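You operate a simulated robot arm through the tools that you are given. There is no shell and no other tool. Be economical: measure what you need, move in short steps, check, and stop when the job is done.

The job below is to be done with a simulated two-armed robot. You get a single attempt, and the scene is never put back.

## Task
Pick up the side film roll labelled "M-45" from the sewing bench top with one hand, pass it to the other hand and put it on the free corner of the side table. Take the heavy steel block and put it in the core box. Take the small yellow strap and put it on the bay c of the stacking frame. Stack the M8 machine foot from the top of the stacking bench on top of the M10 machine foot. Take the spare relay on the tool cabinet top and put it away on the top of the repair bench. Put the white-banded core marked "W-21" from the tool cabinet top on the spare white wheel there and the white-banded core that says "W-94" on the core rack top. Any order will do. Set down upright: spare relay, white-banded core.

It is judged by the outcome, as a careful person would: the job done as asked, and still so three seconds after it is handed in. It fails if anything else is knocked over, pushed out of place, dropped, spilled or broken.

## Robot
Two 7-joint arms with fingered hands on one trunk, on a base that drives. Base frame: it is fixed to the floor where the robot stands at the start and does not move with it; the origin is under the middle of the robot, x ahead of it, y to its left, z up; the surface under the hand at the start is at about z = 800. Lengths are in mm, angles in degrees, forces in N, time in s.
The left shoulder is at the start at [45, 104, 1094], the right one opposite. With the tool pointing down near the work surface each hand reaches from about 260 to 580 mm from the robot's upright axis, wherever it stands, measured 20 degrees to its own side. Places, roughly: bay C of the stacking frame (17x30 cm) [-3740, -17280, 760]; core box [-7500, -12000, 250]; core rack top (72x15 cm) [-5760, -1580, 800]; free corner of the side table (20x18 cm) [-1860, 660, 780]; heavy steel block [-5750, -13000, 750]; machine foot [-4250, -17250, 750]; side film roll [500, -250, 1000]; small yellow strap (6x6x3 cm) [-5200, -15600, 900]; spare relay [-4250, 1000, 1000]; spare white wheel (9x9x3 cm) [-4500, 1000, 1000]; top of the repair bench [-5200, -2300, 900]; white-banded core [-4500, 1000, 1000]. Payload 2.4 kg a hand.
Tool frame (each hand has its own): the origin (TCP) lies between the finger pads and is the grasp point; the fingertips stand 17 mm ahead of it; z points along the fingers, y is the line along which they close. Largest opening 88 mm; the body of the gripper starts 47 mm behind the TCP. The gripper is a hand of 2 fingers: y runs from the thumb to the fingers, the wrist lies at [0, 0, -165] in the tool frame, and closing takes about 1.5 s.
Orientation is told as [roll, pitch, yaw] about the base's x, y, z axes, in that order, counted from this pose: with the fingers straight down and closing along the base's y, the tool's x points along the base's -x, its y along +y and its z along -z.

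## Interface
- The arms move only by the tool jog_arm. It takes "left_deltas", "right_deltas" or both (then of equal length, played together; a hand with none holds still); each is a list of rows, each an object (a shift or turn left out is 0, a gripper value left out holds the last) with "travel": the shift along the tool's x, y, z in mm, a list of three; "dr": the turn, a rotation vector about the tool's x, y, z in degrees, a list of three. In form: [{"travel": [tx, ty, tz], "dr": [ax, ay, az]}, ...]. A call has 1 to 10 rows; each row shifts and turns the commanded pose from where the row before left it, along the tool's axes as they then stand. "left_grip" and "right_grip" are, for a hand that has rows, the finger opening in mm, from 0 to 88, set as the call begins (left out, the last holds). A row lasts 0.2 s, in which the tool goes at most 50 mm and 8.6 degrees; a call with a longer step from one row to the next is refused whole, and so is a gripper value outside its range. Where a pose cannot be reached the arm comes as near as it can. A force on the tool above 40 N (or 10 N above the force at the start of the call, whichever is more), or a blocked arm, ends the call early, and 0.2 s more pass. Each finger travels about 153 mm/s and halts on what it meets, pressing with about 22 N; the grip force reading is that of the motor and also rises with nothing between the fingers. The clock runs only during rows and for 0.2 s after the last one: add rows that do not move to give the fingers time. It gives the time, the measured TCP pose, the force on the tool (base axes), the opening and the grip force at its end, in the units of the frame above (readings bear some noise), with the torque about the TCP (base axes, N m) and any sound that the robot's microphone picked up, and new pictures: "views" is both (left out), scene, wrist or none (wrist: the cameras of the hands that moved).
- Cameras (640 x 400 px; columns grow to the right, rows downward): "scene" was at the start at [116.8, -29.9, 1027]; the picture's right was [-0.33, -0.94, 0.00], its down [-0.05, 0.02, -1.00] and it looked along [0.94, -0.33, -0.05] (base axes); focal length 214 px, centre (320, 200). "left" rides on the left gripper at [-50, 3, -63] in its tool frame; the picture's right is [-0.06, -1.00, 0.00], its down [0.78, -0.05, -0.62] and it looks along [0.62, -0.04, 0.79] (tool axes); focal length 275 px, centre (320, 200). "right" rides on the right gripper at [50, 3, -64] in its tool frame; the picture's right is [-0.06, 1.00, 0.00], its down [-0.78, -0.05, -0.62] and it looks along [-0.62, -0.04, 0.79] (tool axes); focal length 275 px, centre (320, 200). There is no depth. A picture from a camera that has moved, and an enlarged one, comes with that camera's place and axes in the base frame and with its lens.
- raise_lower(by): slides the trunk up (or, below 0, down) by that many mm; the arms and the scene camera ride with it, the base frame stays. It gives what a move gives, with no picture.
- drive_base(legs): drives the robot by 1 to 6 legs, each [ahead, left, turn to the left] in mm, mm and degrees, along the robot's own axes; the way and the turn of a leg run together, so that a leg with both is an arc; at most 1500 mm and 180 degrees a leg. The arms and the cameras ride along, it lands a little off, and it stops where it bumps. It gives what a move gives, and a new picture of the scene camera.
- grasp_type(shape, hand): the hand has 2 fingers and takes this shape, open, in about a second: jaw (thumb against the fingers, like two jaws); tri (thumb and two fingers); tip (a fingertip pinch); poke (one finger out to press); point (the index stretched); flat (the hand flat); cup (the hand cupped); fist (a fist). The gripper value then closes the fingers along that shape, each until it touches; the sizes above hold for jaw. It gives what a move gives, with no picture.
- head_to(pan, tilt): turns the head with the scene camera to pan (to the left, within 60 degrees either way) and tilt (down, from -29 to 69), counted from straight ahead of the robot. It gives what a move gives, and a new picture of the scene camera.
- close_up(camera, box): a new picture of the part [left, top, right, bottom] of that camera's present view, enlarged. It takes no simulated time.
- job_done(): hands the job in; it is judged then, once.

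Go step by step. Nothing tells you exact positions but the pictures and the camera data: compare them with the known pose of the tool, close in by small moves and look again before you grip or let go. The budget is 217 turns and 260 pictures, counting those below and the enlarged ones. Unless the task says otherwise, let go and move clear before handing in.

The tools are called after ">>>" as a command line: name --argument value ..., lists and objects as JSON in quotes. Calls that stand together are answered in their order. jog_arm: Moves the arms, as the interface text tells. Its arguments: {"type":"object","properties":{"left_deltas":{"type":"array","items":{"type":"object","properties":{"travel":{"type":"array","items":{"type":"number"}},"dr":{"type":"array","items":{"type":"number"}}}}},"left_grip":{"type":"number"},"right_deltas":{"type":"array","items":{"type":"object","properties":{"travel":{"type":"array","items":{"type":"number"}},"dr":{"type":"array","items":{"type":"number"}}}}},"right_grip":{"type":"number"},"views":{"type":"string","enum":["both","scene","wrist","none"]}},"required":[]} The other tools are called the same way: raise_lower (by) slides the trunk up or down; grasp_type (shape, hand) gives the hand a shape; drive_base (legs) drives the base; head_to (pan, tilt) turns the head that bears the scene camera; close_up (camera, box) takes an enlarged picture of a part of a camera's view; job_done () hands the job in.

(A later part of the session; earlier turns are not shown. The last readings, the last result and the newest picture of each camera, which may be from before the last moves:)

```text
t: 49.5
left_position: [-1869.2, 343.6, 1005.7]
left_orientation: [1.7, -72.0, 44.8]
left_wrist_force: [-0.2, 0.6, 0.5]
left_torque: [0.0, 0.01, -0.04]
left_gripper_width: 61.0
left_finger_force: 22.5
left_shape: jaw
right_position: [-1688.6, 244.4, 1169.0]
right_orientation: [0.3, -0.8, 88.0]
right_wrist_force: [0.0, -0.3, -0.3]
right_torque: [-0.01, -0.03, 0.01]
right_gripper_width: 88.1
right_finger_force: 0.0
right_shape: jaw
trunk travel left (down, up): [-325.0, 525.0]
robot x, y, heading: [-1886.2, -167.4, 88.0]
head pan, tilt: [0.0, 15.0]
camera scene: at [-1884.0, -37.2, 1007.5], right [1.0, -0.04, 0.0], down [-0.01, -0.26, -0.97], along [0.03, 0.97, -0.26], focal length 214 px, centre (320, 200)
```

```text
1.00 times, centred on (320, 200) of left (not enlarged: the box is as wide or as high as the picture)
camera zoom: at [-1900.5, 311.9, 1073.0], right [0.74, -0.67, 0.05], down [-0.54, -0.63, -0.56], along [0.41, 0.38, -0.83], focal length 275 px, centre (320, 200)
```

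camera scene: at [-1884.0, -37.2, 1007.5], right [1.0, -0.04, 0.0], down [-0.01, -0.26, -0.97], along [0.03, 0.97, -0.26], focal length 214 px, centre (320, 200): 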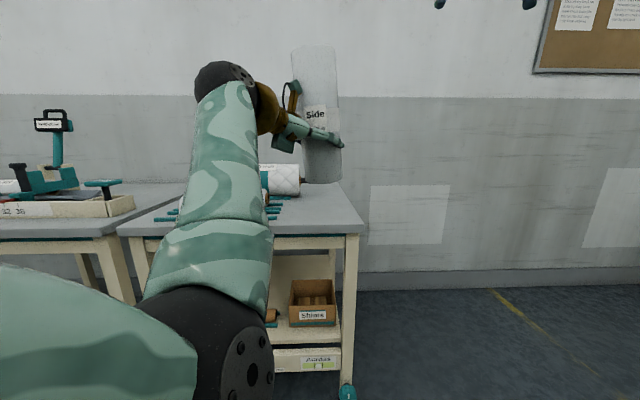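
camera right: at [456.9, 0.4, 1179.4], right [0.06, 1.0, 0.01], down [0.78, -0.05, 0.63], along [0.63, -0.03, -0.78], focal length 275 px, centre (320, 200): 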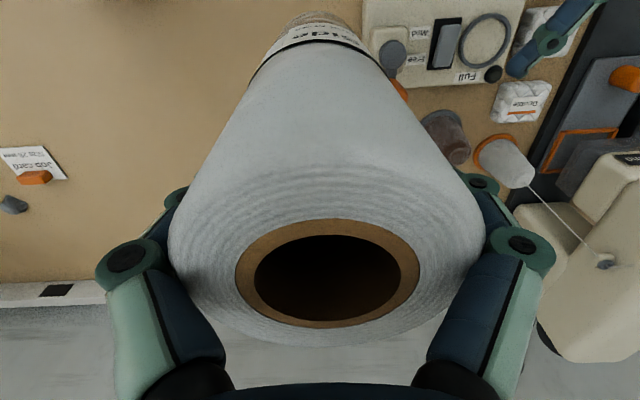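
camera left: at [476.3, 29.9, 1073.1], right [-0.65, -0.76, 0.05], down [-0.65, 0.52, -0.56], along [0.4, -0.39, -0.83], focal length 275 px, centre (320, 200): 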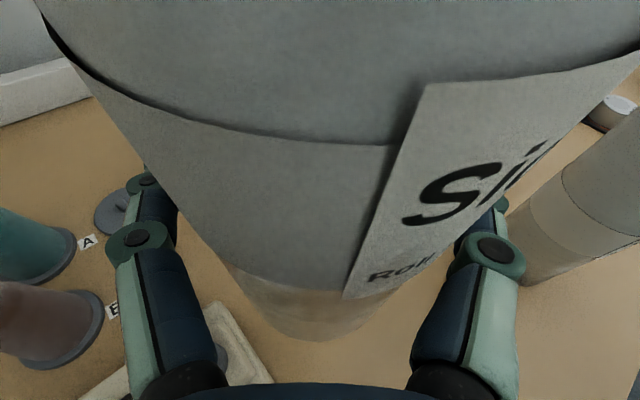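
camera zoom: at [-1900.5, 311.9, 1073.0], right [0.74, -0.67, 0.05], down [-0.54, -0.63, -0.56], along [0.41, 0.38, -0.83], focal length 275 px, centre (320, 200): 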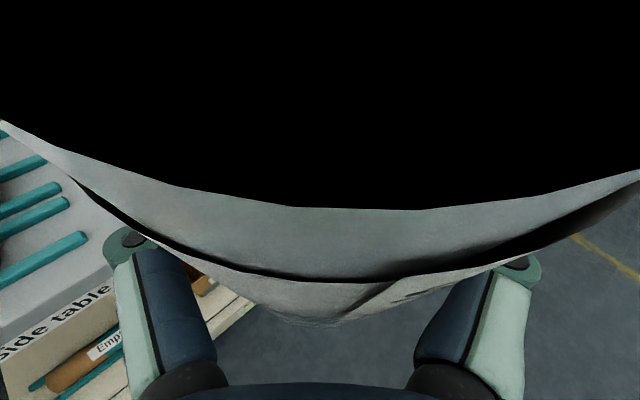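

The free corner area spans roughly x -1960…-1760 and y 550…750, clear in front of the quilted roll. With the left elbow low, approaching from the table's end (facing -x) keeps the forearm off the table, so I'll drive there.

>>> drive_base --legs '[[-50, -780, 2], [0, 0, 90], [0, -840, 0]]'

>>> head_to --pan -25 --tilt 25

```text
t: 61.6
left_position: [-1615.3, 634.9, 1007.4]
left_orientation: [1.8, -72.1, 136.2]
left_wrist_force: [-0.1, 0.3, -0.5]
left_torque: [0.03, 0.0, -0.01]
left_gripper_width: 61.1
left_finger_force: 22.1
left_shape: jaw
right_position: [-1519.7, 817.6, 1169.8]
right_orientation: [0.2, -0.8, 179.4]
right_wrist_force: [0.3, -0.1, 0.3]
right_torque: [0.02, 0.01, -0.03]
right_gripper_width: 88.1
right_finger_force: 0.1
right_shape: jaw
trunk travel left (down, up): [-325.0, 525.0]
robot x, y, heading: [-1105.5, 629.6, 179.4]
head pan, tilt: [0.0, 15.0]
camera scene: at [-1235.6, 630.2, 1007.5], right [0.01, 1.0, 0.0], down [0.26, 0.0, -0.97], along [-0.97, 0.01, -0.26], focal length 214 px, centre (320, 200)
```

scene: 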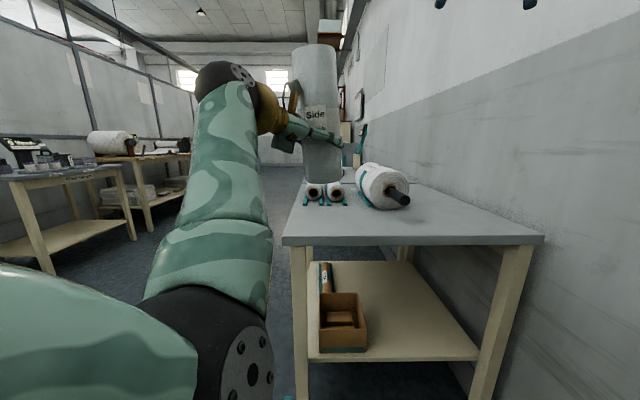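

```text
t: 62.5
left_position: [-1614.7, 635.5, 1006.2]
left_orientation: [1.9, -72.0, 136.2]
left_wrist_force: [-0.2, -0.2, -0.1]
left_torque: [-0.01, -0.01, 0.05]
left_gripper_width: 61.0
left_finger_force: 22.1
left_shape: jaw
right_position: [-1519.4, 816.1, 1168.4]
right_orientation: [0.3, -0.8, 179.4]
right_wrist_force: [-0.3, -0.2, -0.1]
right_torque: [0.05, 0.01, -0.02]
right_gripper_width: 87.9
right_finger_force: 0.1
right_shape: jaw
trunk travel left (down, up): [-325.0, 525.0]
robot x, y, heading: [-1105.0, 629.4, 179.5]
head pan, tilt: [-25.0, 25.0]
camera scene: at [-1225.3, 669.0, 991.3], right [0.43, 0.9, 0.0], down [0.38, -0.18, -0.91], along [-0.82, 0.39, -0.42], focal length 214 px, centre (320, 200)
```

scene: 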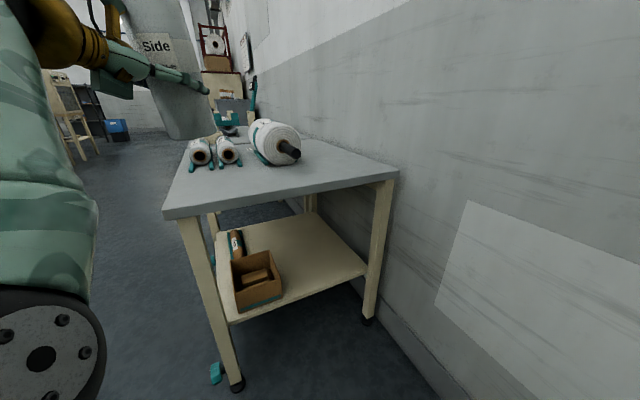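

I have a clear view of the corner; the table end is at x≈-1727 and the front edge at y≈544. I'll check the roll's lean more exactly before lowering.

>>> head_to --pan -20 --tilt 0

>>> head_to --pan 30 --tilt 0

```text
t: 63.4
left_position: [-1615.3, 635.4, 1006.7]
left_orientation: [1.8, -72.0, 136.3]
left_wrist_force: [0.0, 0.2, -0.4]
left_torque: [0.02, 0.04, -0.04]
left_gripper_width: 61.1
left_finger_force: 21.5
left_shape: jaw
right_position: [-1518.5, 817.5, 1167.7]
right_orientation: [0.3, -0.8, 179.5]
right_wrist_force: [0.7, 0.4, -0.5]
right_torque: [0.0, -0.02, 0.01]
right_gripper_width: 87.9
right_finger_force: 0.0
right_shape: jaw
trunk travel left (down, up): [-325.0, 525.0]
robot x, y, heading: [-1109.3, 625.2, 179.4]
head pan, tilt: [-20.0, 0.0]
camera scene: at [-1226.4, 660.9, 1031.6], right [0.35, 0.94, 0.0], down [0.0, 0.0, -1.0], along [-0.94, 0.35, 0.0], focal length 214 px, centre (320, 200)
```

scene: 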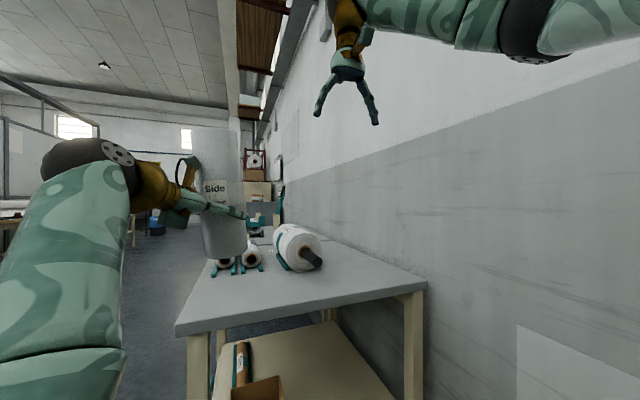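

```text
t: 64.5
left_position: [-1616.2, 634.0, 1005.9]
left_orientation: [2.2, -71.9, 136.1]
left_wrist_force: [-0.3, -0.1, -0.6]
left_torque: [0.01, 0.0, 0.01]
left_gripper_width: 61.3
left_finger_force: 21.5
left_shape: jaw
right_position: [-1519.3, 818.1, 1168.7]
right_orientation: [0.3, -0.8, 179.4]
right_wrist_force: [0.2, -0.7, -0.9]
right_torque: [0.0, 0.0, 0.0]
right_gripper_width: 88.1
right_finger_force: 0.0
right_shape: jaw
trunk travel left (down, up): [-325.0, 525.0]
robot x, y, heading: [-1108.8, 628.8, 179.2]
head pan, tilt: [30.0, 0.0]
camera scene: at [-1232.0, 625.2, 1032.0], right [-0.04, 1.0, 0.0], down [0.0, 0.0, -1.0], along [-1.0, -0.04, 0.0], focal length 214 px, centre (320, 200)
```

scene: 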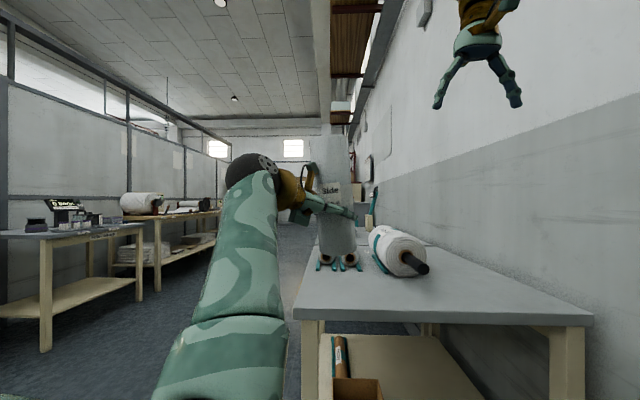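

>>> close_up --camera "scene" --box '[270, 125, 400, 275]'

>>> head_to --pan -45 --tilt 0

>>> close_up --camera "scene" --box '[0, 100, 200, 300]'

```text
2.67 times, centred on (335, 200) of scene
camera zoom: at [-1232.0, 625.2, 1032.0], right [-0.04, 1.0, 0.0], down [0.0, 0.0, -1.0], along [-1.0, -0.04, 0.0], focal length 572 px, centre (280, 200)
```

zoom: 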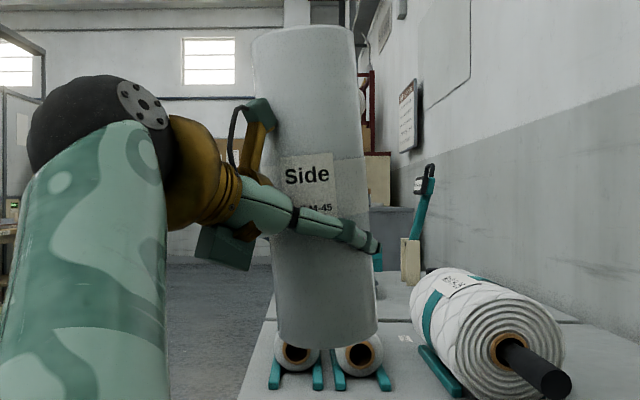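

```text
t: 66.0
left_position: [-1614.9, 634.7, 1008.1]
left_orientation: [1.7, -72.0, 136.2]
left_wrist_force: [0.5, 0.1, 0.4]
left_torque: [0.01, 0.03, 0.0]
left_gripper_width: 61.2
left_finger_force: 21.9
left_shape: jaw
right_position: [-1519.4, 816.4, 1168.6]
right_orientation: [0.3, -0.8, 179.3]
right_wrist_force: [1.0, 0.5, 0.0]
right_torque: [0.03, 0.02, -0.02]
right_gripper_width: 88.1
right_finger_force: 0.1
right_shape: jaw
trunk travel left (down, up): [-325.0, 525.0]
robot x, y, heading: [-1108.7, 627.5, 179.3]
head pan, tilt: [-45.0, 0.0]
camera scene: at [-1221.6, 678.2, 1010.5], right [0.52, 0.85, 0.0], down [0.19, -0.12, -0.97], along [-0.83, 0.51, -0.23], focal length 214 px, centre (320, 200)
```

scene: 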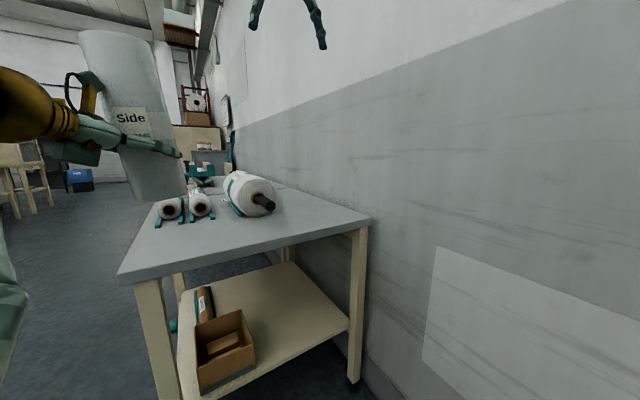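

```text
2.00 times, centred on (100, 200) of scene
camera zoom: at [-1221.6, 678.2, 1010.5], right [0.52, 0.85, 0.0], down [0.19, -0.12, -0.97], along [-0.83, 0.51, -0.23], focal length 429 px, centre (760, 200)
```

zoom: 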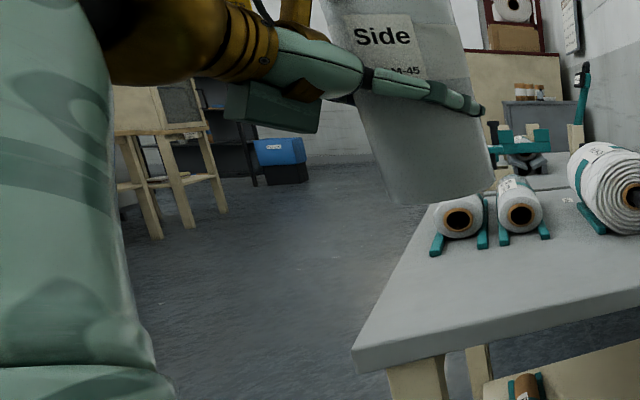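

The roll leans about 7° toward the hand, around the closing axis. I'll undo that with a wrist turn, then drive ahead to put it over the corner.

>>> jog_arm --left_deltas '[{"dr": [0, 2.3, 0]}, {"dr": [0, 2.3, 0]}, {"dr": [0, 2.3, 0]}, {}]' --views "none"

>>> head_to --pan 0 --tilt 0

>>> drive_base --legs '[[185, 0, 0]]'

```text
t: 67.0
left_position: [-1616.5, 635.6, 1006.9]
left_orientation: [1.4, -65.1, 136.8]
left_wrist_force: [0.7, -0.3, -0.1]
left_torque: [0.01, 0.01, 0.03]
left_gripper_width: 61.0
left_finger_force: 22.3
left_shape: jaw
right_position: [-1519.4, 818.2, 1168.2]
right_orientation: [0.3, -0.9, 179.4]
right_wrist_force: [0.8, 0.7, 0.4]
right_torque: [-0.01, -0.01, -0.02]
right_gripper_width: 88.1
right_finger_force: 0.1
right_shape: jaw
trunk travel left (down, up): [-325.0, 525.0]
robot x, y, heading: [-1110.7, 628.3, 179.3]
head pan, tilt: [-45.0, 0.0]
```

```text
t: 68.1
left_position: [-1616.1, 634.1, 1007.7]
left_orientation: [1.3, -65.1, 136.8]
left_wrist_force: [-0.8, 0.1, 0.0]
left_torque: [-0.04, -0.05, -0.02]
left_gripper_width: 61.0
left_finger_force: 21.5
left_shape: jaw
right_position: [-1519.6, 817.9, 1168.3]
right_orientation: [0.4, -0.8, 179.4]
right_wrist_force: [0.1, 1.1, 0.5]
right_torque: [0.03, 0.0, 0.0]
right_gripper_width: 87.8
right_finger_force: 0.1
right_shape: jaw
trunk travel left (down, up): [-325.0, 525.0]
robot x, y, heading: [-1106.8, 630.4, 179.1]
head pan, tilt: [0.0, 0.0]
camera scene: at [-1232.1, 630.2, 1031.7], right [0.01, 1.0, 0.0], down [0.0, 0.0, -1.0], along [-1.0, 0.01, 0.0], focal length 214 px, centre (320, 200)
```

scene: 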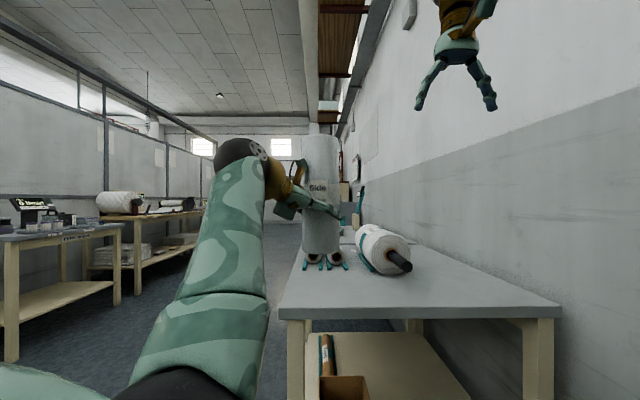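

```text
t: 69.6
left_position: [-1797.2, 634.2, 1006.5]
left_orientation: [1.4, -65.1, 136.9]
left_wrist_force: [-0.5, -1.1, -0.4]
left_torque: [0.02, -0.03, 0.02]
left_gripper_width: 61.0
left_finger_force: 22.1
left_shape: jaw
right_position: [-1702.0, 818.1, 1168.0]
right_orientation: [0.3, -0.7, 179.5]
right_wrist_force: [0.7, -0.1, 0.3]
right_torque: [-0.01, 0.02, -0.01]
right_gripper_width: 87.9
right_finger_force: 0.0
right_shape: jaw
trunk travel left (down, up): [-325.0, 525.0]
robot x, y, heading: [-1287.8, 627.8, 179.3]
head pan, tilt: [0.0, 0.0]
camera scene: at [-1413.2, 631.5, 1031.7], right [0.01, 1.0, 0.0], down [0.0, 0.0, -1.0], along [-1.0, 0.01, 0.0], focal length 214 px, centre (320, 200)
```

scene: 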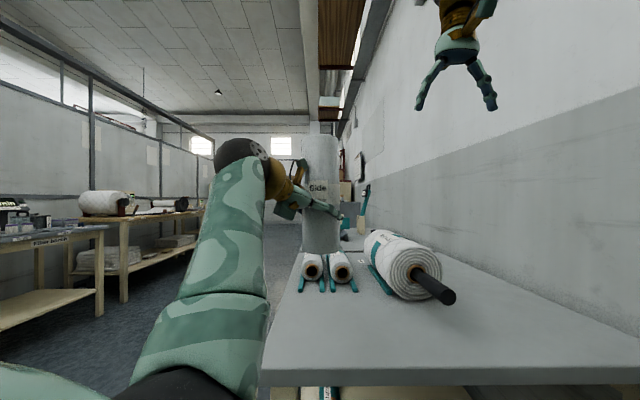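

The roll is upright over the corner. I'll lower the trunk in steps.

>>> raise_lower --by -130

>>> head_to --pan -10 --tilt 15

```text
t: 71.2
left_position: [-1795.5, 635.8, 876.5]
left_orientation: [1.4, -65.2, 136.7]
left_wrist_force: [-0.2, 0.0, -0.8]
left_torque: [-0.03, -0.03, -0.03]
left_gripper_width: 61.0
left_finger_force: 22.1
left_shape: jaw
right_position: [-1699.4, 818.5, 1039.0]
right_orientation: [0.3, -0.7, 179.6]
right_wrist_force: [-0.3, 0.4, 0.1]
right_torque: [-0.02, 0.05, 0.0]
right_gripper_width: 87.8
right_finger_force: 0.1
right_shape: jaw
trunk travel left (down, up): [-195.0, 655.0]
robot x, y, heading: [-1290.5, 630.8, 179.5]
head pan, tilt: [0.0, 0.0]
```

```text
t: 72.0
left_position: [-1796.0, 635.0, 875.9]
left_orientation: [1.3, -65.1, 136.9]
left_wrist_force: [-0.1, -0.2, 0.3]
left_torque: [-0.01, -0.01, 0.01]
left_gripper_width: 61.0
left_finger_force: 22.1
left_shape: jaw
right_position: [-1701.9, 817.5, 1038.7]
right_orientation: [0.2, -0.8, 179.5]
right_wrist_force: [-0.5, -0.3, 0.5]
right_torque: [-0.02, 0.02, 0.01]
right_gripper_width: 88.0
right_finger_force: 0.1
right_shape: jaw
trunk travel left (down, up): [-195.0, 655.0]
robot x, y, heading: [-1289.3, 632.1, 179.6]
head pan, tilt: [-10.0, 15.0]
camera scene: at [-1420.1, 647.7, 877.8], right [0.18, 0.98, 0.0], down [0.25, -0.05, -0.97], along [-0.95, 0.18, -0.26], focal length 214 px, centre (320, 200)
```

scene: 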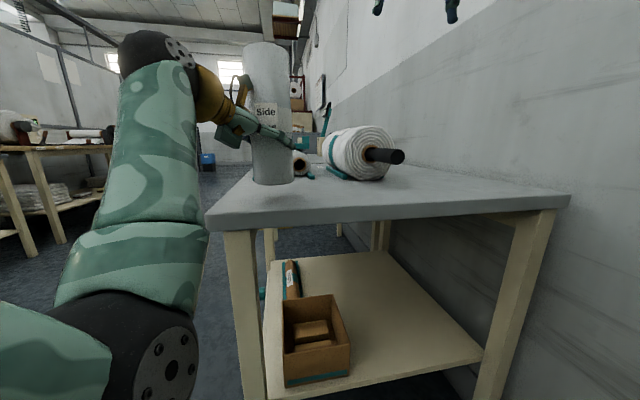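

There is about 36 mm left to the table. I'll lower the last part with the arm so the force guard can stop it at contact.

>>> jog_arm --left_deltas '[{"travel": [11, 0, 5]}, {"travel": [9, 0, 4.2]}, {"travel": [5.4, 0, 2.5]}, {"travel": [1.8, 0, 0.85]}, {"travel": [1.8, 0, 0.85]}, {"travel": [1.8, 0, 0.85]}, {"travel": [1.8, 0, 0.85]}]' --views "scene"

```text
t: 73.6
left_position: [-1796.5, 636.0, 843.0]
left_orientation: [1.9, -65.7, 136.5]
left_wrist_force: [-4.4, 0.7, 19.1]
left_torque: [0.08, 0.17, 0.03]
left_gripper_width: 61.1
left_finger_force: 22.1
left_shape: jaw
right_position: [-1698.9, 818.8, 1038.9]
right_orientation: [0.2, -0.9, 179.6]
right_wrist_force: [0.8, -0.5, -0.1]
right_torque: [-0.01, 0.01, 0.0]
right_gripper_width: 88.1
right_finger_force: 0.1
right_shape: jaw
trunk travel left (down, up): [-195.0, 655.0]
robot x, y, heading: [-1288.8, 630.2, 179.5]
head pan, tilt: [-10.0, 15.0]
camera scene: at [-1419.1, 647.8, 878.2], right [0.18, 0.98, 0.0], down [0.25, -0.05, -0.97], along [-0.95, 0.18, -0.26], focal length 214 px, centre (320, 200)
```

scene: 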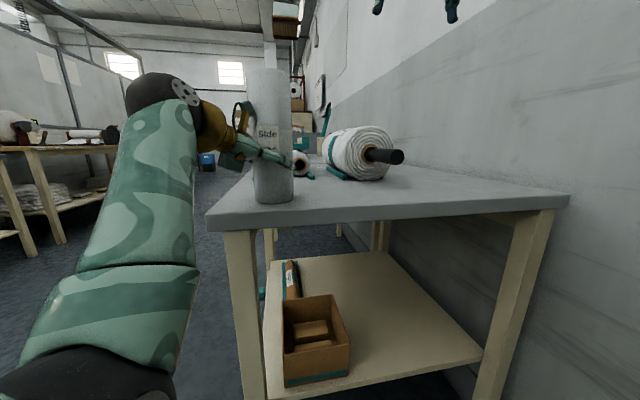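

The roll is on the table with about 19 N of contact. I'll ease off slightly, open, and back the hand away along its own axis.

>>> jog_arm --left_deltas '[{"travel": [-1.2, 0, -0.6]}, {}, {}, {}, {}, {}]' --left_grip 88 --views "both"

```text
t: 75.0
left_position: [-1796.5, 634.4, 840.7]
left_orientation: [1.3, -65.2, 136.8]
left_wrist_force: [-0.3, -0.1, 0.1]
left_torque: [0.0, 0.02, -0.01]
left_gripper_width: 87.8
left_finger_force: 0.0
left_shape: jaw
right_position: [-1699.4, 817.8, 1038.7]
right_orientation: [0.3, -0.7, 179.5]
right_wrist_force: [0.0, 0.4, 0.0]
right_torque: [-0.02, 0.02, 0.0]
right_gripper_width: 87.9
right_finger_force: 0.0
right_shape: jaw
trunk travel left (down, up): [-195.0, 655.0]
robot x, y, heading: [-1288.1, 629.8, 179.7]
head pan, tilt: [-10.0, 15.0]
camera scene: at [-1419.8, 647.8, 877.8], right [0.18, 0.98, 0.0], down [0.25, -0.05, -0.97], along [-0.95, 0.18, -0.26], focal length 214 px, centre (320, 200)
camera left: at [-1769.9, 607.3, 913.4], right [0.65, 0.76, 0.05], down [0.69, -0.56, -0.45], along [-0.32, 0.33, -0.89], focal length 275 px, centre (320, 200)
```

scene: 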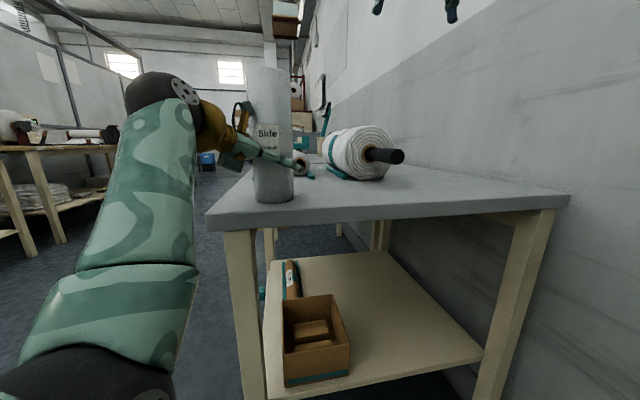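
left: 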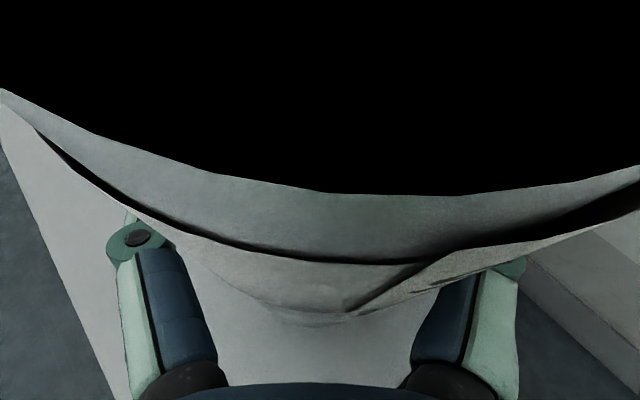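

Released, and the roll stands. I'll retreat horizontally.

>>> jog_arm --left_deltas '[{"travel": [4.2, 0, -9.1]}, {"travel": [8.5, 0, -18.1]}, {"travel": [8.5, 0, -18.1]}, {"travel": [8.5, 0, -18.1]}, {"travel": [8.5, 0, -18.1]}]' --views "scene"

```text
t: 76.2
left_position: [-1728.7, 573.2, 840.4]
left_orientation: [1.3, -65.2, 136.9]
left_wrist_force: [-0.2, -0.3, 0.6]
left_torque: [-0.02, 0.0, 0.01]
left_gripper_width: 87.7
left_finger_force: 0.0
left_shape: jaw
right_position: [-1700.4, 818.8, 1037.6]
right_orientation: [0.3, -0.8, 179.5]
right_wrist_force: [-0.7, 0.5, 0.5]
right_torque: [-0.02, 0.05, 0.01]
right_gripper_width: 88.2
right_finger_force: 0.1
right_shape: jaw
trunk travel left (down, up): [-195.0, 655.0]
robot x, y, heading: [-1286.7, 630.3, 179.3]
head pan, tilt: [-10.0, 15.0]
camera scene: at [-1419.8, 647.8, 877.8], right [0.18, 0.98, 0.0], down [0.25, -0.05, -0.97], along [-0.95, 0.18, -0.26], focal length 214 px, centre (320, 200)
```

scene: 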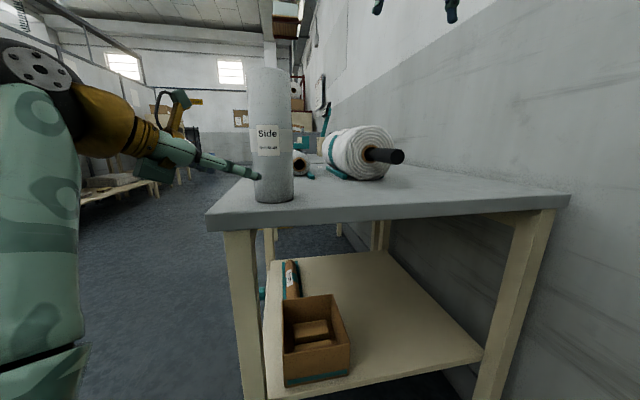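

The roll stands free. I'll back off, raise the trunk to its starting height, and return the left arm to a vertical pose.

>>> drive_base --legs '[[-350, 0, 0]]'

>>> raise_lower --by 130

>>> jog_arm --left_deltas '[{"dr": [0, 8, 0]}, {"dr": [0, 8, 0]}, {"dr": [0, 8, 0]}, {"dr": [0, 8, 0]}, {"dr": [0, 8, 0]}, {"dr": [0, 8, 0]}, {"dr": [0, 8, 0]}, {"dr": [0, 8, 0]}]' --views "none"

```text
t: 78.4
left_position: [-1391.6, 571.2, 841.0]
left_orientation: [1.3, -65.1, 137.0]
left_wrist_force: [0.0, 0.5, -0.2]
left_torque: [-0.01, 0.02, 0.02]
left_gripper_width: 87.8
left_finger_force: 0.0
left_shape: jaw
right_position: [-1363.1, 815.7, 1037.6]
right_orientation: [0.3, -0.9, 179.6]
right_wrist_force: [-0.2, 0.4, 0.6]
right_torque: [0.02, 0.01, 0.03]
right_gripper_width: 87.9
right_finger_force: 0.0
right_shape: jaw
trunk travel left (down, up): [-195.0, 655.0]
robot x, y, heading: [-948.8, 629.7, 179.6]
head pan, tilt: [-10.0, 15.0]
camera scene: at [-1082.7, 645.1, 877.8], right [0.18, 0.98, 0.0], down [0.25, -0.05, -0.97], along [-0.95, 0.17, -0.26], focal length 214 px, centre (320, 200)
```

scene: 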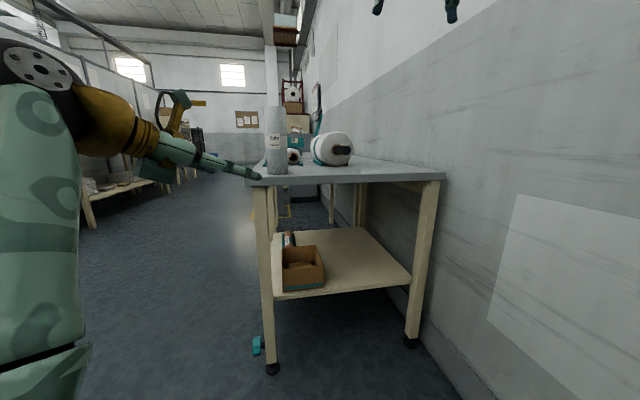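

```text
t: 80.0
left_position: [-1393.0, 570.7, 969.1]
left_orientation: [1.3, -65.1, 136.9]
left_wrist_force: [0.1, -0.8, 0.1]
left_torque: [0.03, 0.0, 0.0]
left_gripper_width: 88.0
left_finger_force: 0.0
left_shape: jaw
right_position: [-1364.1, 815.7, 1167.9]
right_orientation: [0.4, -0.8, 179.5]
right_wrist_force: [0.4, -1.2, 0.2]
right_torque: [0.02, -0.01, 0.02]
right_gripper_width: 88.2
right_finger_force: 0.1
right_shape: jaw
trunk travel left (down, up): [-325.0, 525.0]
robot x, y, heading: [-951.9, 624.6, 179.6]
head pan, tilt: [-10.0, 15.0]
```

```text
t: 81.8
left_position: [-1392.1, 568.9, 969.4]
left_orientation: [0.5, -1.1, 138.1]
left_wrist_force: [-0.2, 0.7, -0.5]
left_torque: [-0.03, -0.04, -0.03]
left_gripper_width: 87.9
left_finger_force: 0.1
left_shape: jaw
right_position: [-1363.6, 815.6, 1168.4]
right_orientation: [0.3, -0.8, 179.7]
right_wrist_force: [-1.2, 0.2, 0.3]
right_torque: [0.0, 0.0, -0.02]
right_gripper_width: 87.9
right_finger_force: 0.1
right_shape: jaw
trunk travel left (down, up): [-325.0, 525.0]
robot x, y, heading: [-949.7, 628.4, 179.8]
head pan, tilt: [-10.0, 15.0]
```

The left hand is vertical. I'll undo its yaw, then drive along the aisle toward the tool cabinet.

>>> jog_arm --left_deltas '[{"dr": [0, 0, -8.4]}, {"dr": [0, 0, -8.4]}, {"dr": [0, 0, -8.4]}, {"dr": [0, 0, -8.4]}, {"dr": [0, 0, -8.4]}, {"travel": [0, 30, -20]}, {"travel": [20, 30, -20]}, {"travel": [20, 20, -20]}]' --views "none"

>>> drive_base --legs '[[0, 880, 0], [1500, 0, 0], [1500, 0, 0]]'

```text
t: 83.6
left_position: [-1350.8, 489.6, 1027.1]
left_orientation: [-0.3, -1.3, -179.9]
left_wrist_force: [0.1, 0.1, -0.2]
left_torque: [-0.02, 0.0, -0.01]
left_gripper_width: 88.1
left_finger_force: 0.1
left_shape: jaw
right_position: [-1362.4, 814.8, 1170.0]
right_orientation: [0.4, -0.7, 179.5]
right_wrist_force: [-0.4, 0.7, -0.7]
right_torque: [-0.04, 0.01, 0.03]
right_gripper_width: 88.2
right_finger_force: 0.0
right_shape: jaw
trunk travel left (down, up): [-325.0, 525.0]
robot x, y, heading: [-952.2, 628.2, 179.6]
head pan, tilt: [-10.0, 15.0]
```

```text
t: 102.2
left_position: [-4361.5, -342.0, 1026.1]
left_orientation: [-0.4, -1.2, 179.6]
left_wrist_force: [-0.3, -1.3, 0.8]
left_torque: [0.01, 0.0, -0.02]
left_gripper_width: 88.1
left_finger_force: 0.0
left_shape: jaw
right_position: [-4370.9, -16.8, 1169.2]
right_orientation: [0.4, -0.9, 179.0]
right_wrist_force: [-0.3, 0.3, -0.1]
right_torque: [-0.02, -0.04, 0.01]
right_gripper_width: 87.9
right_finger_force: 0.1
right_shape: jaw
trunk travel left (down, up): [-325.0, 525.0]
robot x, y, heading: [-3961.2, -204.1, 178.9]
head pan, tilt: [-10.0, 15.0]
camera scene: at [-4085.7, -189.4, 1007.6], right [0.19, 0.98, 0.0], down [0.25, -0.05, -0.97], along [-0.95, 0.18, -0.26], focal length 214 px, centre (320, 200)
```

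scene: 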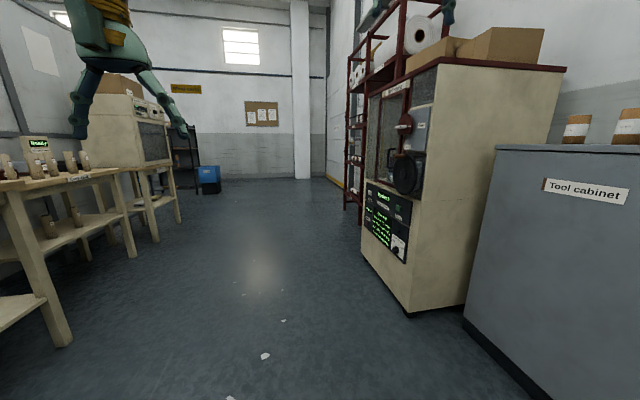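

The tool cabinet is on the right with cores on top. I'll turn to face it.

>>> drive_base --legs '[[0, 0, -89], [0, 350, 0]]'

>>> head_to --pan 0 --tilt 5

```text
t: 108.3
left_position: [-4446.0, 199.9, 1027.6]
left_orientation: [-0.4, -1.2, 89.4]
left_wrist_force: [-0.2, -0.1, -1.6]
left_torque: [-0.02, -0.02, -0.04]
left_gripper_width: 87.8
left_finger_force: 0.1
left_shape: jaw
right_position: [-4121.2, 209.0, 1168.2]
right_orientation: [0.3, -0.8, 88.8]
right_wrist_force: [-0.6, -0.2, -0.5]
right_torque: [-0.03, -0.01, -0.01]
right_gripper_width: 87.9
right_finger_force: 0.1
right_shape: jaw
trunk travel left (down, up): [-325.0, 525.0]
robot x, y, heading: [-4310.8, -197.8, 88.7]
head pan, tilt: [-10.0, 15.0]
camera scene: at [-4296.2, -76.9, 1007.6], right [0.98, -0.19, 0.0], down [-0.05, -0.25, -0.97], along [0.19, 0.95, -0.26], focal length 214 px, centre (320, 200)
```

scene: 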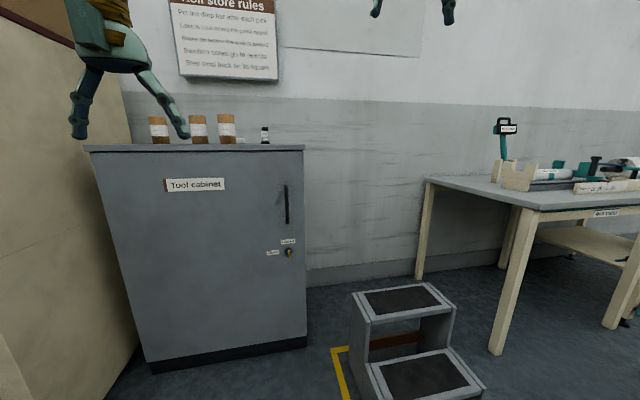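

```text
t: 109.1
left_position: [-4444.9, 200.6, 1027.2]
left_orientation: [-0.3, -1.2, 89.4]
left_wrist_force: [-0.2, 0.6, 0.2]
left_torque: [0.01, 0.02, -0.01]
left_gripper_width: 87.9
left_finger_force: 0.0
left_shape: jaw
right_position: [-4121.5, 208.4, 1168.7]
right_orientation: [0.3, -0.7, 89.0]
right_wrist_force: [0.3, 0.5, -0.3]
right_torque: [-0.04, -0.02, 0.03]
right_gripper_width: 88.1
right_finger_force: 0.1
right_shape: jaw
trunk travel left (down, up): [-325.0, 525.0]
robot x, y, heading: [-4314.5, -199.5, 89.1]
head pan, tilt: [0.0, 5.0]
camera scene: at [-4312.2, -76.7, 1023.8], right [1.0, -0.02, 0.0], down [0.0, -0.09, -1.0], along [0.02, 1.0, -0.09], focal length 214 px, centre (320, 200)
```

scene: 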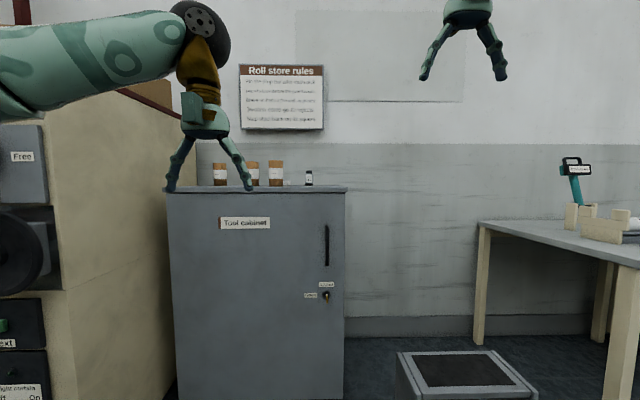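

The cabinet top is at about z 1000, nearly camera height. I'll raise the trunk 220 mm and look down on it.

>>> raise_lower --by 220

>>> head_to --pan 5 --tilt 22

```text
t: 111.4
left_position: [-4445.9, 199.6, 1244.9]
left_orientation: [-0.3, -1.2, 89.4]
left_wrist_force: [-0.6, 0.4, 0.6]
left_torque: [-0.04, 0.0, 0.01]
left_gripper_width: 88.0
left_finger_force: 0.1
left_shape: jaw
right_position: [-4120.8, 209.1, 1388.8]
right_orientation: [0.3, -0.8, 88.9]
right_wrist_force: [-0.4, -0.2, -0.1]
right_torque: [0.02, 0.02, -0.01]
right_gripper_width: 87.8
right_finger_force: 0.2
right_shape: jaw
trunk travel left (down, up): [-545.0, 305.0]
robot x, y, heading: [-4312.9, -201.0, 88.9]
head pan, tilt: [0.0, 5.0]
```

```text
t: 112.2
left_position: [-4445.1, 199.7, 1247.4]
left_orientation: [-0.4, -1.3, 89.5]
left_wrist_force: [-0.2, -0.1, 0.3]
left_torque: [-0.04, 0.02, -0.03]
left_gripper_width: 88.1
left_finger_force: 0.1
left_shape: jaw
right_position: [-4120.0, 209.4, 1388.9]
right_orientation: [0.3, -0.8, 89.0]
right_wrist_force: [0.4, -0.1, 0.0]
right_torque: [0.0, 0.01, 0.02]
right_gripper_width: 87.8
right_finger_force: 0.1
right_shape: jaw
trunk travel left (down, up): [-545.0, 305.0]
robot x, y, heading: [-4314.8, -198.5, 88.9]
head pan, tilt: [5.0, 22.0]
camera scene: at [-4320.4, -80.8, 1217.5], right [1.0, 0.07, 0.0], down [0.03, -0.37, -0.93], along [-0.06, 0.93, -0.37], focal length 214 px, centre (320, 200)
```

scene: 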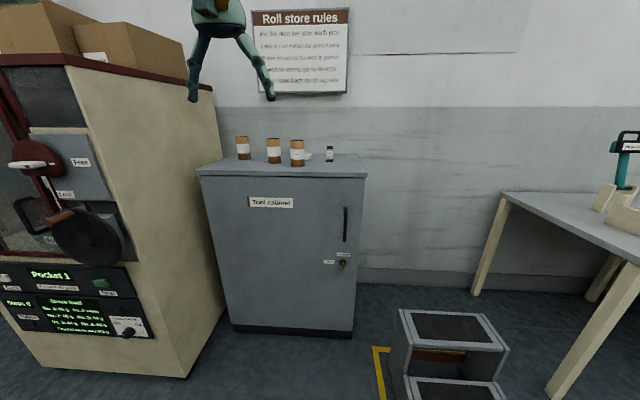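

>>> close_up --camera "scene" --box '[220, 125, 360, 185]'

>>> drive_base --legs '[[350, 70, 0]]'

```text
4.57 times, centred on (290, 155) of scene
camera zoom: at [-4320.4, -80.8, 1217.5], right [1.0, 0.07, 0.0], down [0.03, -0.37, -0.93], along [-0.06, 0.93, -0.37], focal length 980 px, centre (457, 406)
```

zoom: 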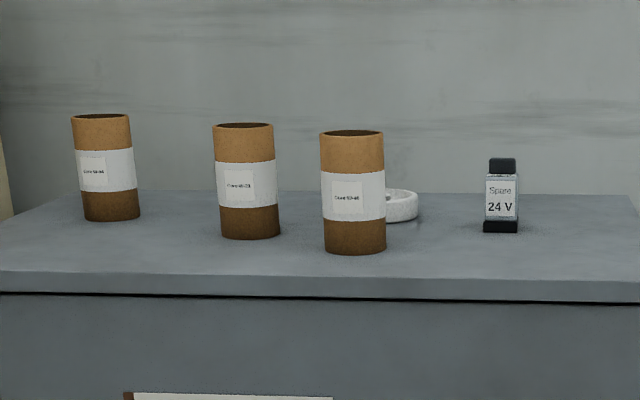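

```text
t: 114.5
left_position: [-4507.8, 558.9, 1247.4]
left_orientation: [-0.4, -1.2, 89.3]
left_wrist_force: [-0.1, 0.0, 0.0]
left_torque: [-0.01, -0.01, -0.01]
left_gripper_width: 87.7
left_finger_force: 0.1
left_shape: jaw
right_position: [-4184.6, 566.6, 1388.2]
right_orientation: [0.3, -0.8, 88.7]
right_wrist_force: [0.9, 0.4, 0.4]
right_torque: [-0.01, -0.02, 0.01]
right_gripper_width: 87.8
right_finger_force: 0.1
right_shape: jaw
trunk travel left (down, up): [-545.0, 305.0]
robot x, y, heading: [-4379.8, 158.6, 88.7]
head pan, tilt: [5.0, 22.0]
camera scene: at [-4384.5, 277.1, 1217.4], right [1.0, 0.07, 0.0], down [0.02, -0.37, -0.93], along [-0.06, 0.92, -0.38], focal length 214 px, centre (320, 200)
```

scene: 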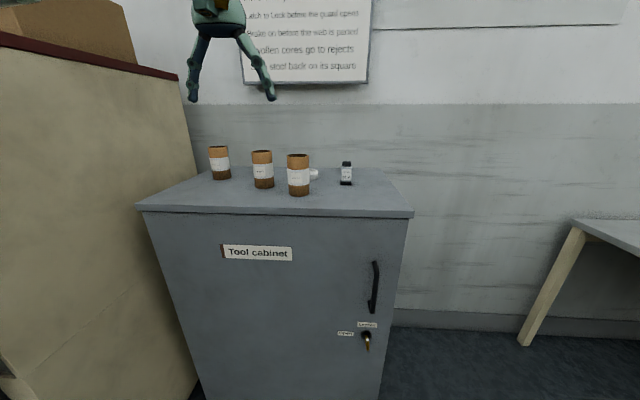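

>>> close_up --camera "scene" --box '[200, 140, 360, 200]'

>>> close_up --camera "scene" --box '[245, 145, 315, 195]'

```text
4.00 times, centred on (280, 170) of scene
camera zoom: at [-4384.5, 277.1, 1217.4], right [1.0, 0.07, 0.0], down [0.02, -0.37, -0.93], along [-0.06, 0.92, -0.38], focal length 858 px, centre (480, 320)
```

zoom: 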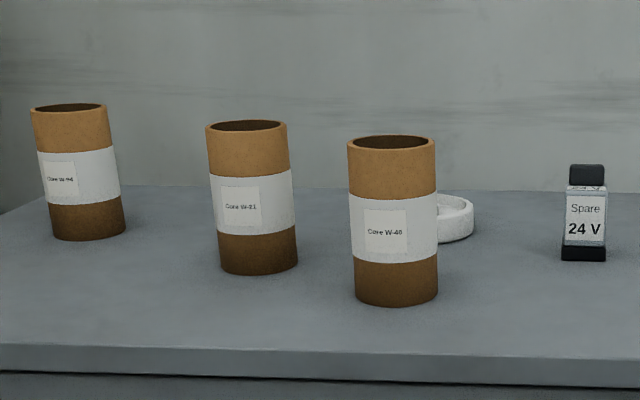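

```text
8.00 times, centred on (280, 170) of scene
camera zoom: at [-4384.5, 277.1, 1217.4], right [1.0, 0.07, 0.0], down [0.02, -0.37, -0.93], along [-0.06, 0.92, -0.38], focal length 1716 px, centre (640, 440)
```

zoom: 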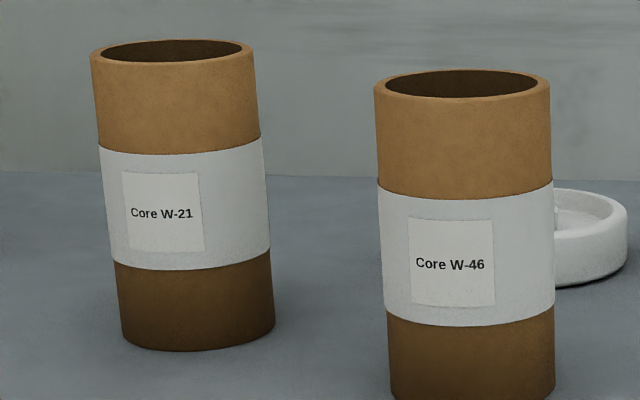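

The cores from left to right are W-94, W-21 and W-46, with the white wheel behind W-46 and the relay at right. I'll drive closer so they are within reach.

>>> drive_base --legs '[[290, 70, 0]]'

>>> head_to --pan 0 --tilt 30

>>> close_up --camera "left" --box '[0, 0, 640, 400]'

>>> close_up --camera "right" --box '[0, 0, 640, 400]'

```text
t: 116.6
left_position: [-4573.0, 850.4, 1246.3]
left_orientation: [-0.4, -1.3, 89.3]
left_wrist_force: [0.1, -0.8, -0.3]
left_torque: [0.03, -0.03, -0.02]
left_gripper_width: 88.0
left_finger_force: 0.0
left_shape: jaw
right_position: [-4247.7, 858.4, 1388.6]
right_orientation: [0.2, -0.7, 88.8]
right_wrist_force: [0.4, 0.2, -0.4]
right_torque: [-0.01, -0.02, 0.0]
right_gripper_width: 87.8
right_finger_force: 0.0
right_shape: jaw
trunk travel left (down, up): [-545.0, 305.0]
robot x, y, heading: [-4438.6, 449.7, 89.0]
head pan, tilt: [5.0, 22.0]
camera scene: at [-4448.2, 569.1, 1217.4], right [1.0, 0.07, 0.0], down [0.02, -0.37, -0.93], along [-0.06, 0.92, -0.38], focal length 214 px, centre (320, 200)
```

scene: 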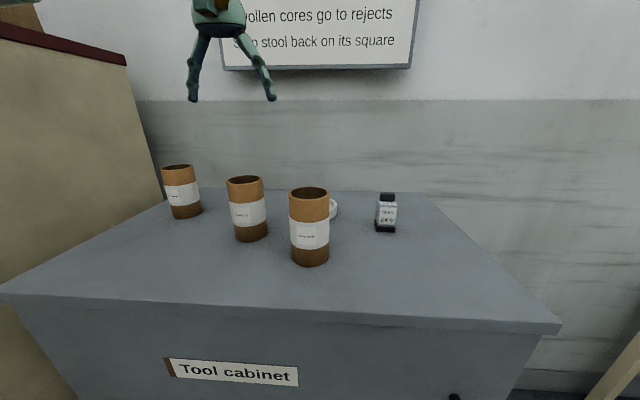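

```text
t: 117.2
left_position: [-4574.2, 849.1, 1246.2]
left_orientation: [-0.3, -1.2, 89.3]
left_wrist_force: [-0.3, 0.6, -0.5]
left_torque: [-0.01, 0.02, 0.01]
left_gripper_width: 87.9
left_finger_force: 0.0
left_shape: jaw
right_position: [-4247.0, 858.3, 1388.5]
right_orientation: [0.3, -0.8, 88.8]
right_wrist_force: [-0.1, -0.2, 0.3]
right_torque: [0.02, -0.01, 0.03]
right_gripper_width: 87.8
right_finger_force: 0.1
right_shape: jaw
trunk travel left (down, up): [-545.0, 305.0]
robot x, y, heading: [-4440.1, 450.7, 88.9]
head pan, tilt: [0.0, 30.0]
camera scene: at [-4440.1, 566.1, 1204.7], right [1.0, -0.02, 0.0], down [-0.01, -0.5, -0.87], along [0.02, 0.87, -0.5], focal length 214 px, centre (320, 200)
```

scene: 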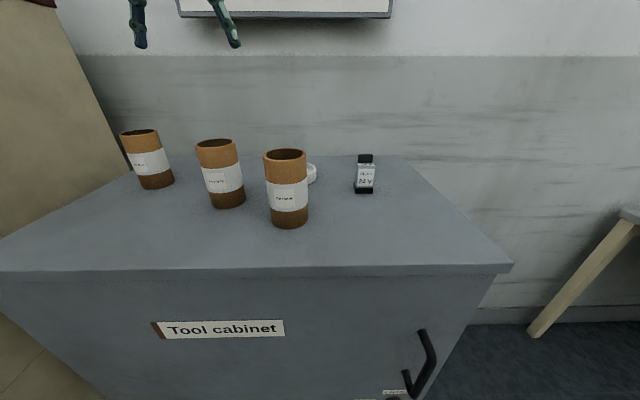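

```text
1.00 times, centred on (320, 200) of left (not enlarged: the box is as wide or as high as the picture)
camera zoom: at [-4575.1, 897.1, 1310.4], right [1.0, 0.05, 0.01], down [0.03, -0.8, 0.6], along [0.04, -0.6, -0.8], focal length 275 px, centre (320, 200)
```

zoom: 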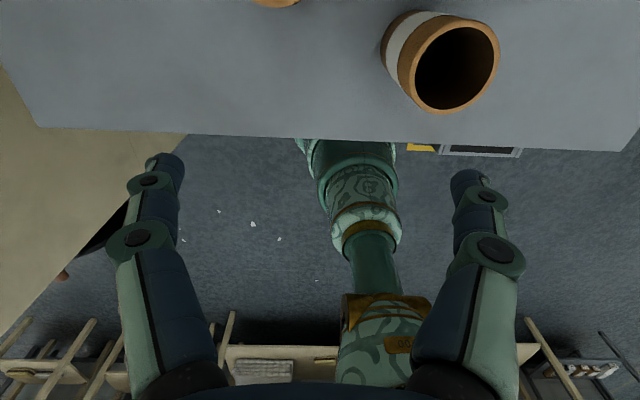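

```text
1.00 times, centred on (320, 200) of right (not enlarged: the box is as wide or as high as the picture)
camera zoom: at [-4252.4, 807.2, 1452.1], right [-1.0, 0.08, 0.01], down [0.07, 0.77, 0.63], along [0.05, 0.63, -0.78], focal length 275 px, centre (320, 200)
```

zoom: 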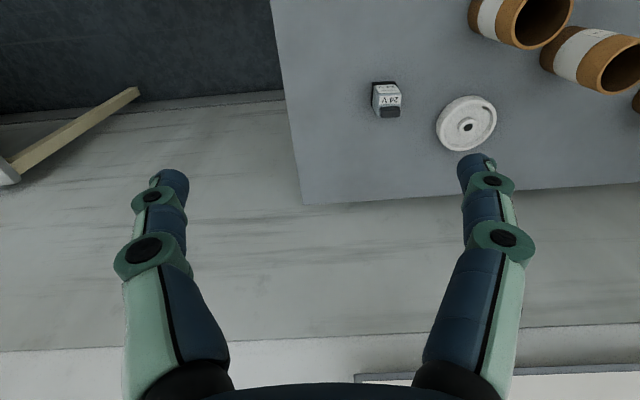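

The right wrist camera shows the wheel near [-4484, 1022] and the relay near [-4344, 971]. I'll edge 35 mm closer for reach, then bring the left hand over W-21.

>>> drive_base --legs '[[35, 0, 0]]'

>>> jog_arm --left_deltas '[{"travel": [-25, 17, 0]}, {"travel": [-25, 16, 0]}]' --views "both"

```text
t: 118.1
left_position: [-4571.4, 887.3, 1247.0]
left_orientation: [-0.4, -1.2, 89.2]
left_wrist_force: [0.0, 0.1, 0.0]
left_torque: [-0.01, -0.02, -0.01]
left_gripper_width: 87.9
left_finger_force: 0.0
left_shape: jaw
right_position: [-4247.1, 895.9, 1388.0]
right_orientation: [0.3, -0.7, 88.7]
right_wrist_force: [-0.2, 0.2, -0.1]
right_torque: [0.01, 0.01, 0.01]
right_gripper_width: 87.8
right_finger_force: 0.0
right_shape: jaw
trunk travel left (down, up): [-545.0, 305.0]
robot x, y, heading: [-4440.1, 481.9, 88.8]
head pan, tilt: [0.0, 30.0]
camera scene: at [-4439.1, 603.8, 1204.5], right [1.0, -0.02, 0.0], down [-0.01, -0.5, -0.87], along [0.02, 0.86, -0.5], focal length 214 px, centre (320, 200)
```

scene: 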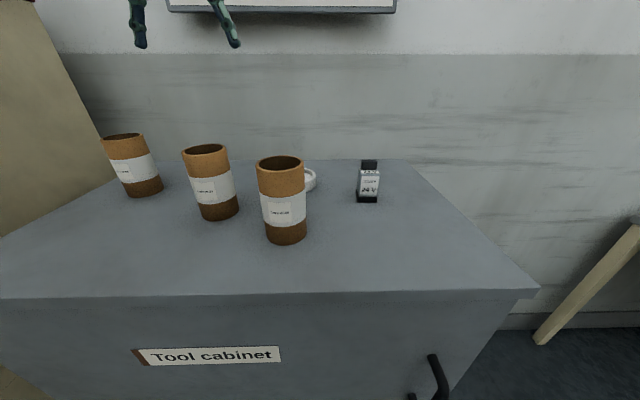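

```text
t: 118.7
left_position: [-4601.7, 936.5, 1249.0]
left_orientation: [-0.3, -1.3, 89.2]
left_wrist_force: [0.5, 0.4, 0.4]
left_torque: [0.01, -0.01, 0.01]
left_gripper_width: 88.0
left_finger_force: 0.1
left_shape: jaw
right_position: [-4246.0, 893.2, 1388.8]
right_orientation: [0.3, -0.7, 88.7]
right_wrist_force: [0.1, 0.1, 0.2]
right_torque: [0.0, 0.03, 0.03]
right_gripper_width: 88.0
right_finger_force: 0.1
right_shape: jaw
trunk travel left (down, up): [-545.0, 305.0]
robot x, y, heading: [-4443.0, 487.1, 88.6]
head pan, tilt: [0.0, 30.0]
camera scene: at [-4439.1, 602.1, 1204.7], right [1.0, -0.02, 0.0], down [-0.01, -0.5, -0.87], along [0.02, 0.87, -0.5], focal length 214 px, centre (320, 200)
camera left: at [-4603.2, 984.9, 1312.5], right [1.0, 0.05, 0.01], down [0.03, -0.8, 0.6], along [0.03, -0.6, -0.8], focal length 275 px, centre (320, 200)
```

scene: 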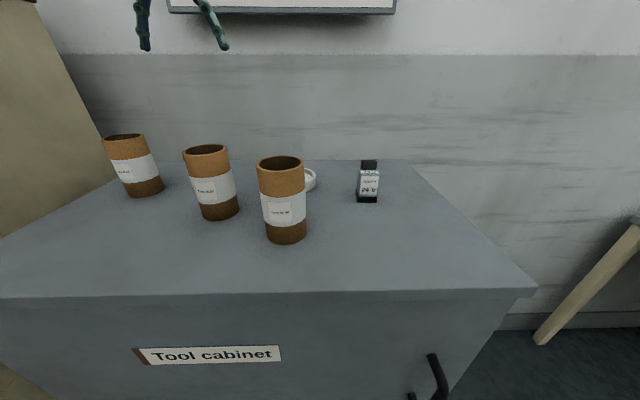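
left: 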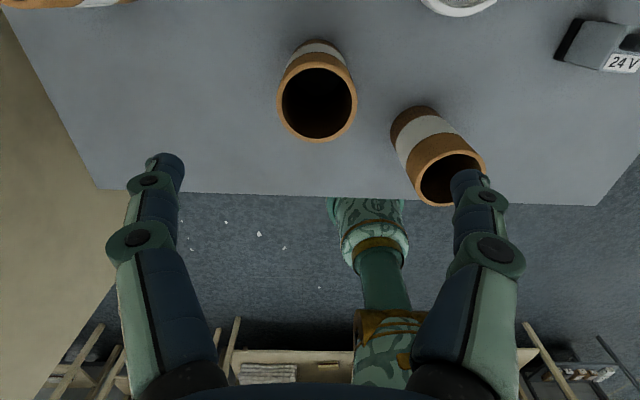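

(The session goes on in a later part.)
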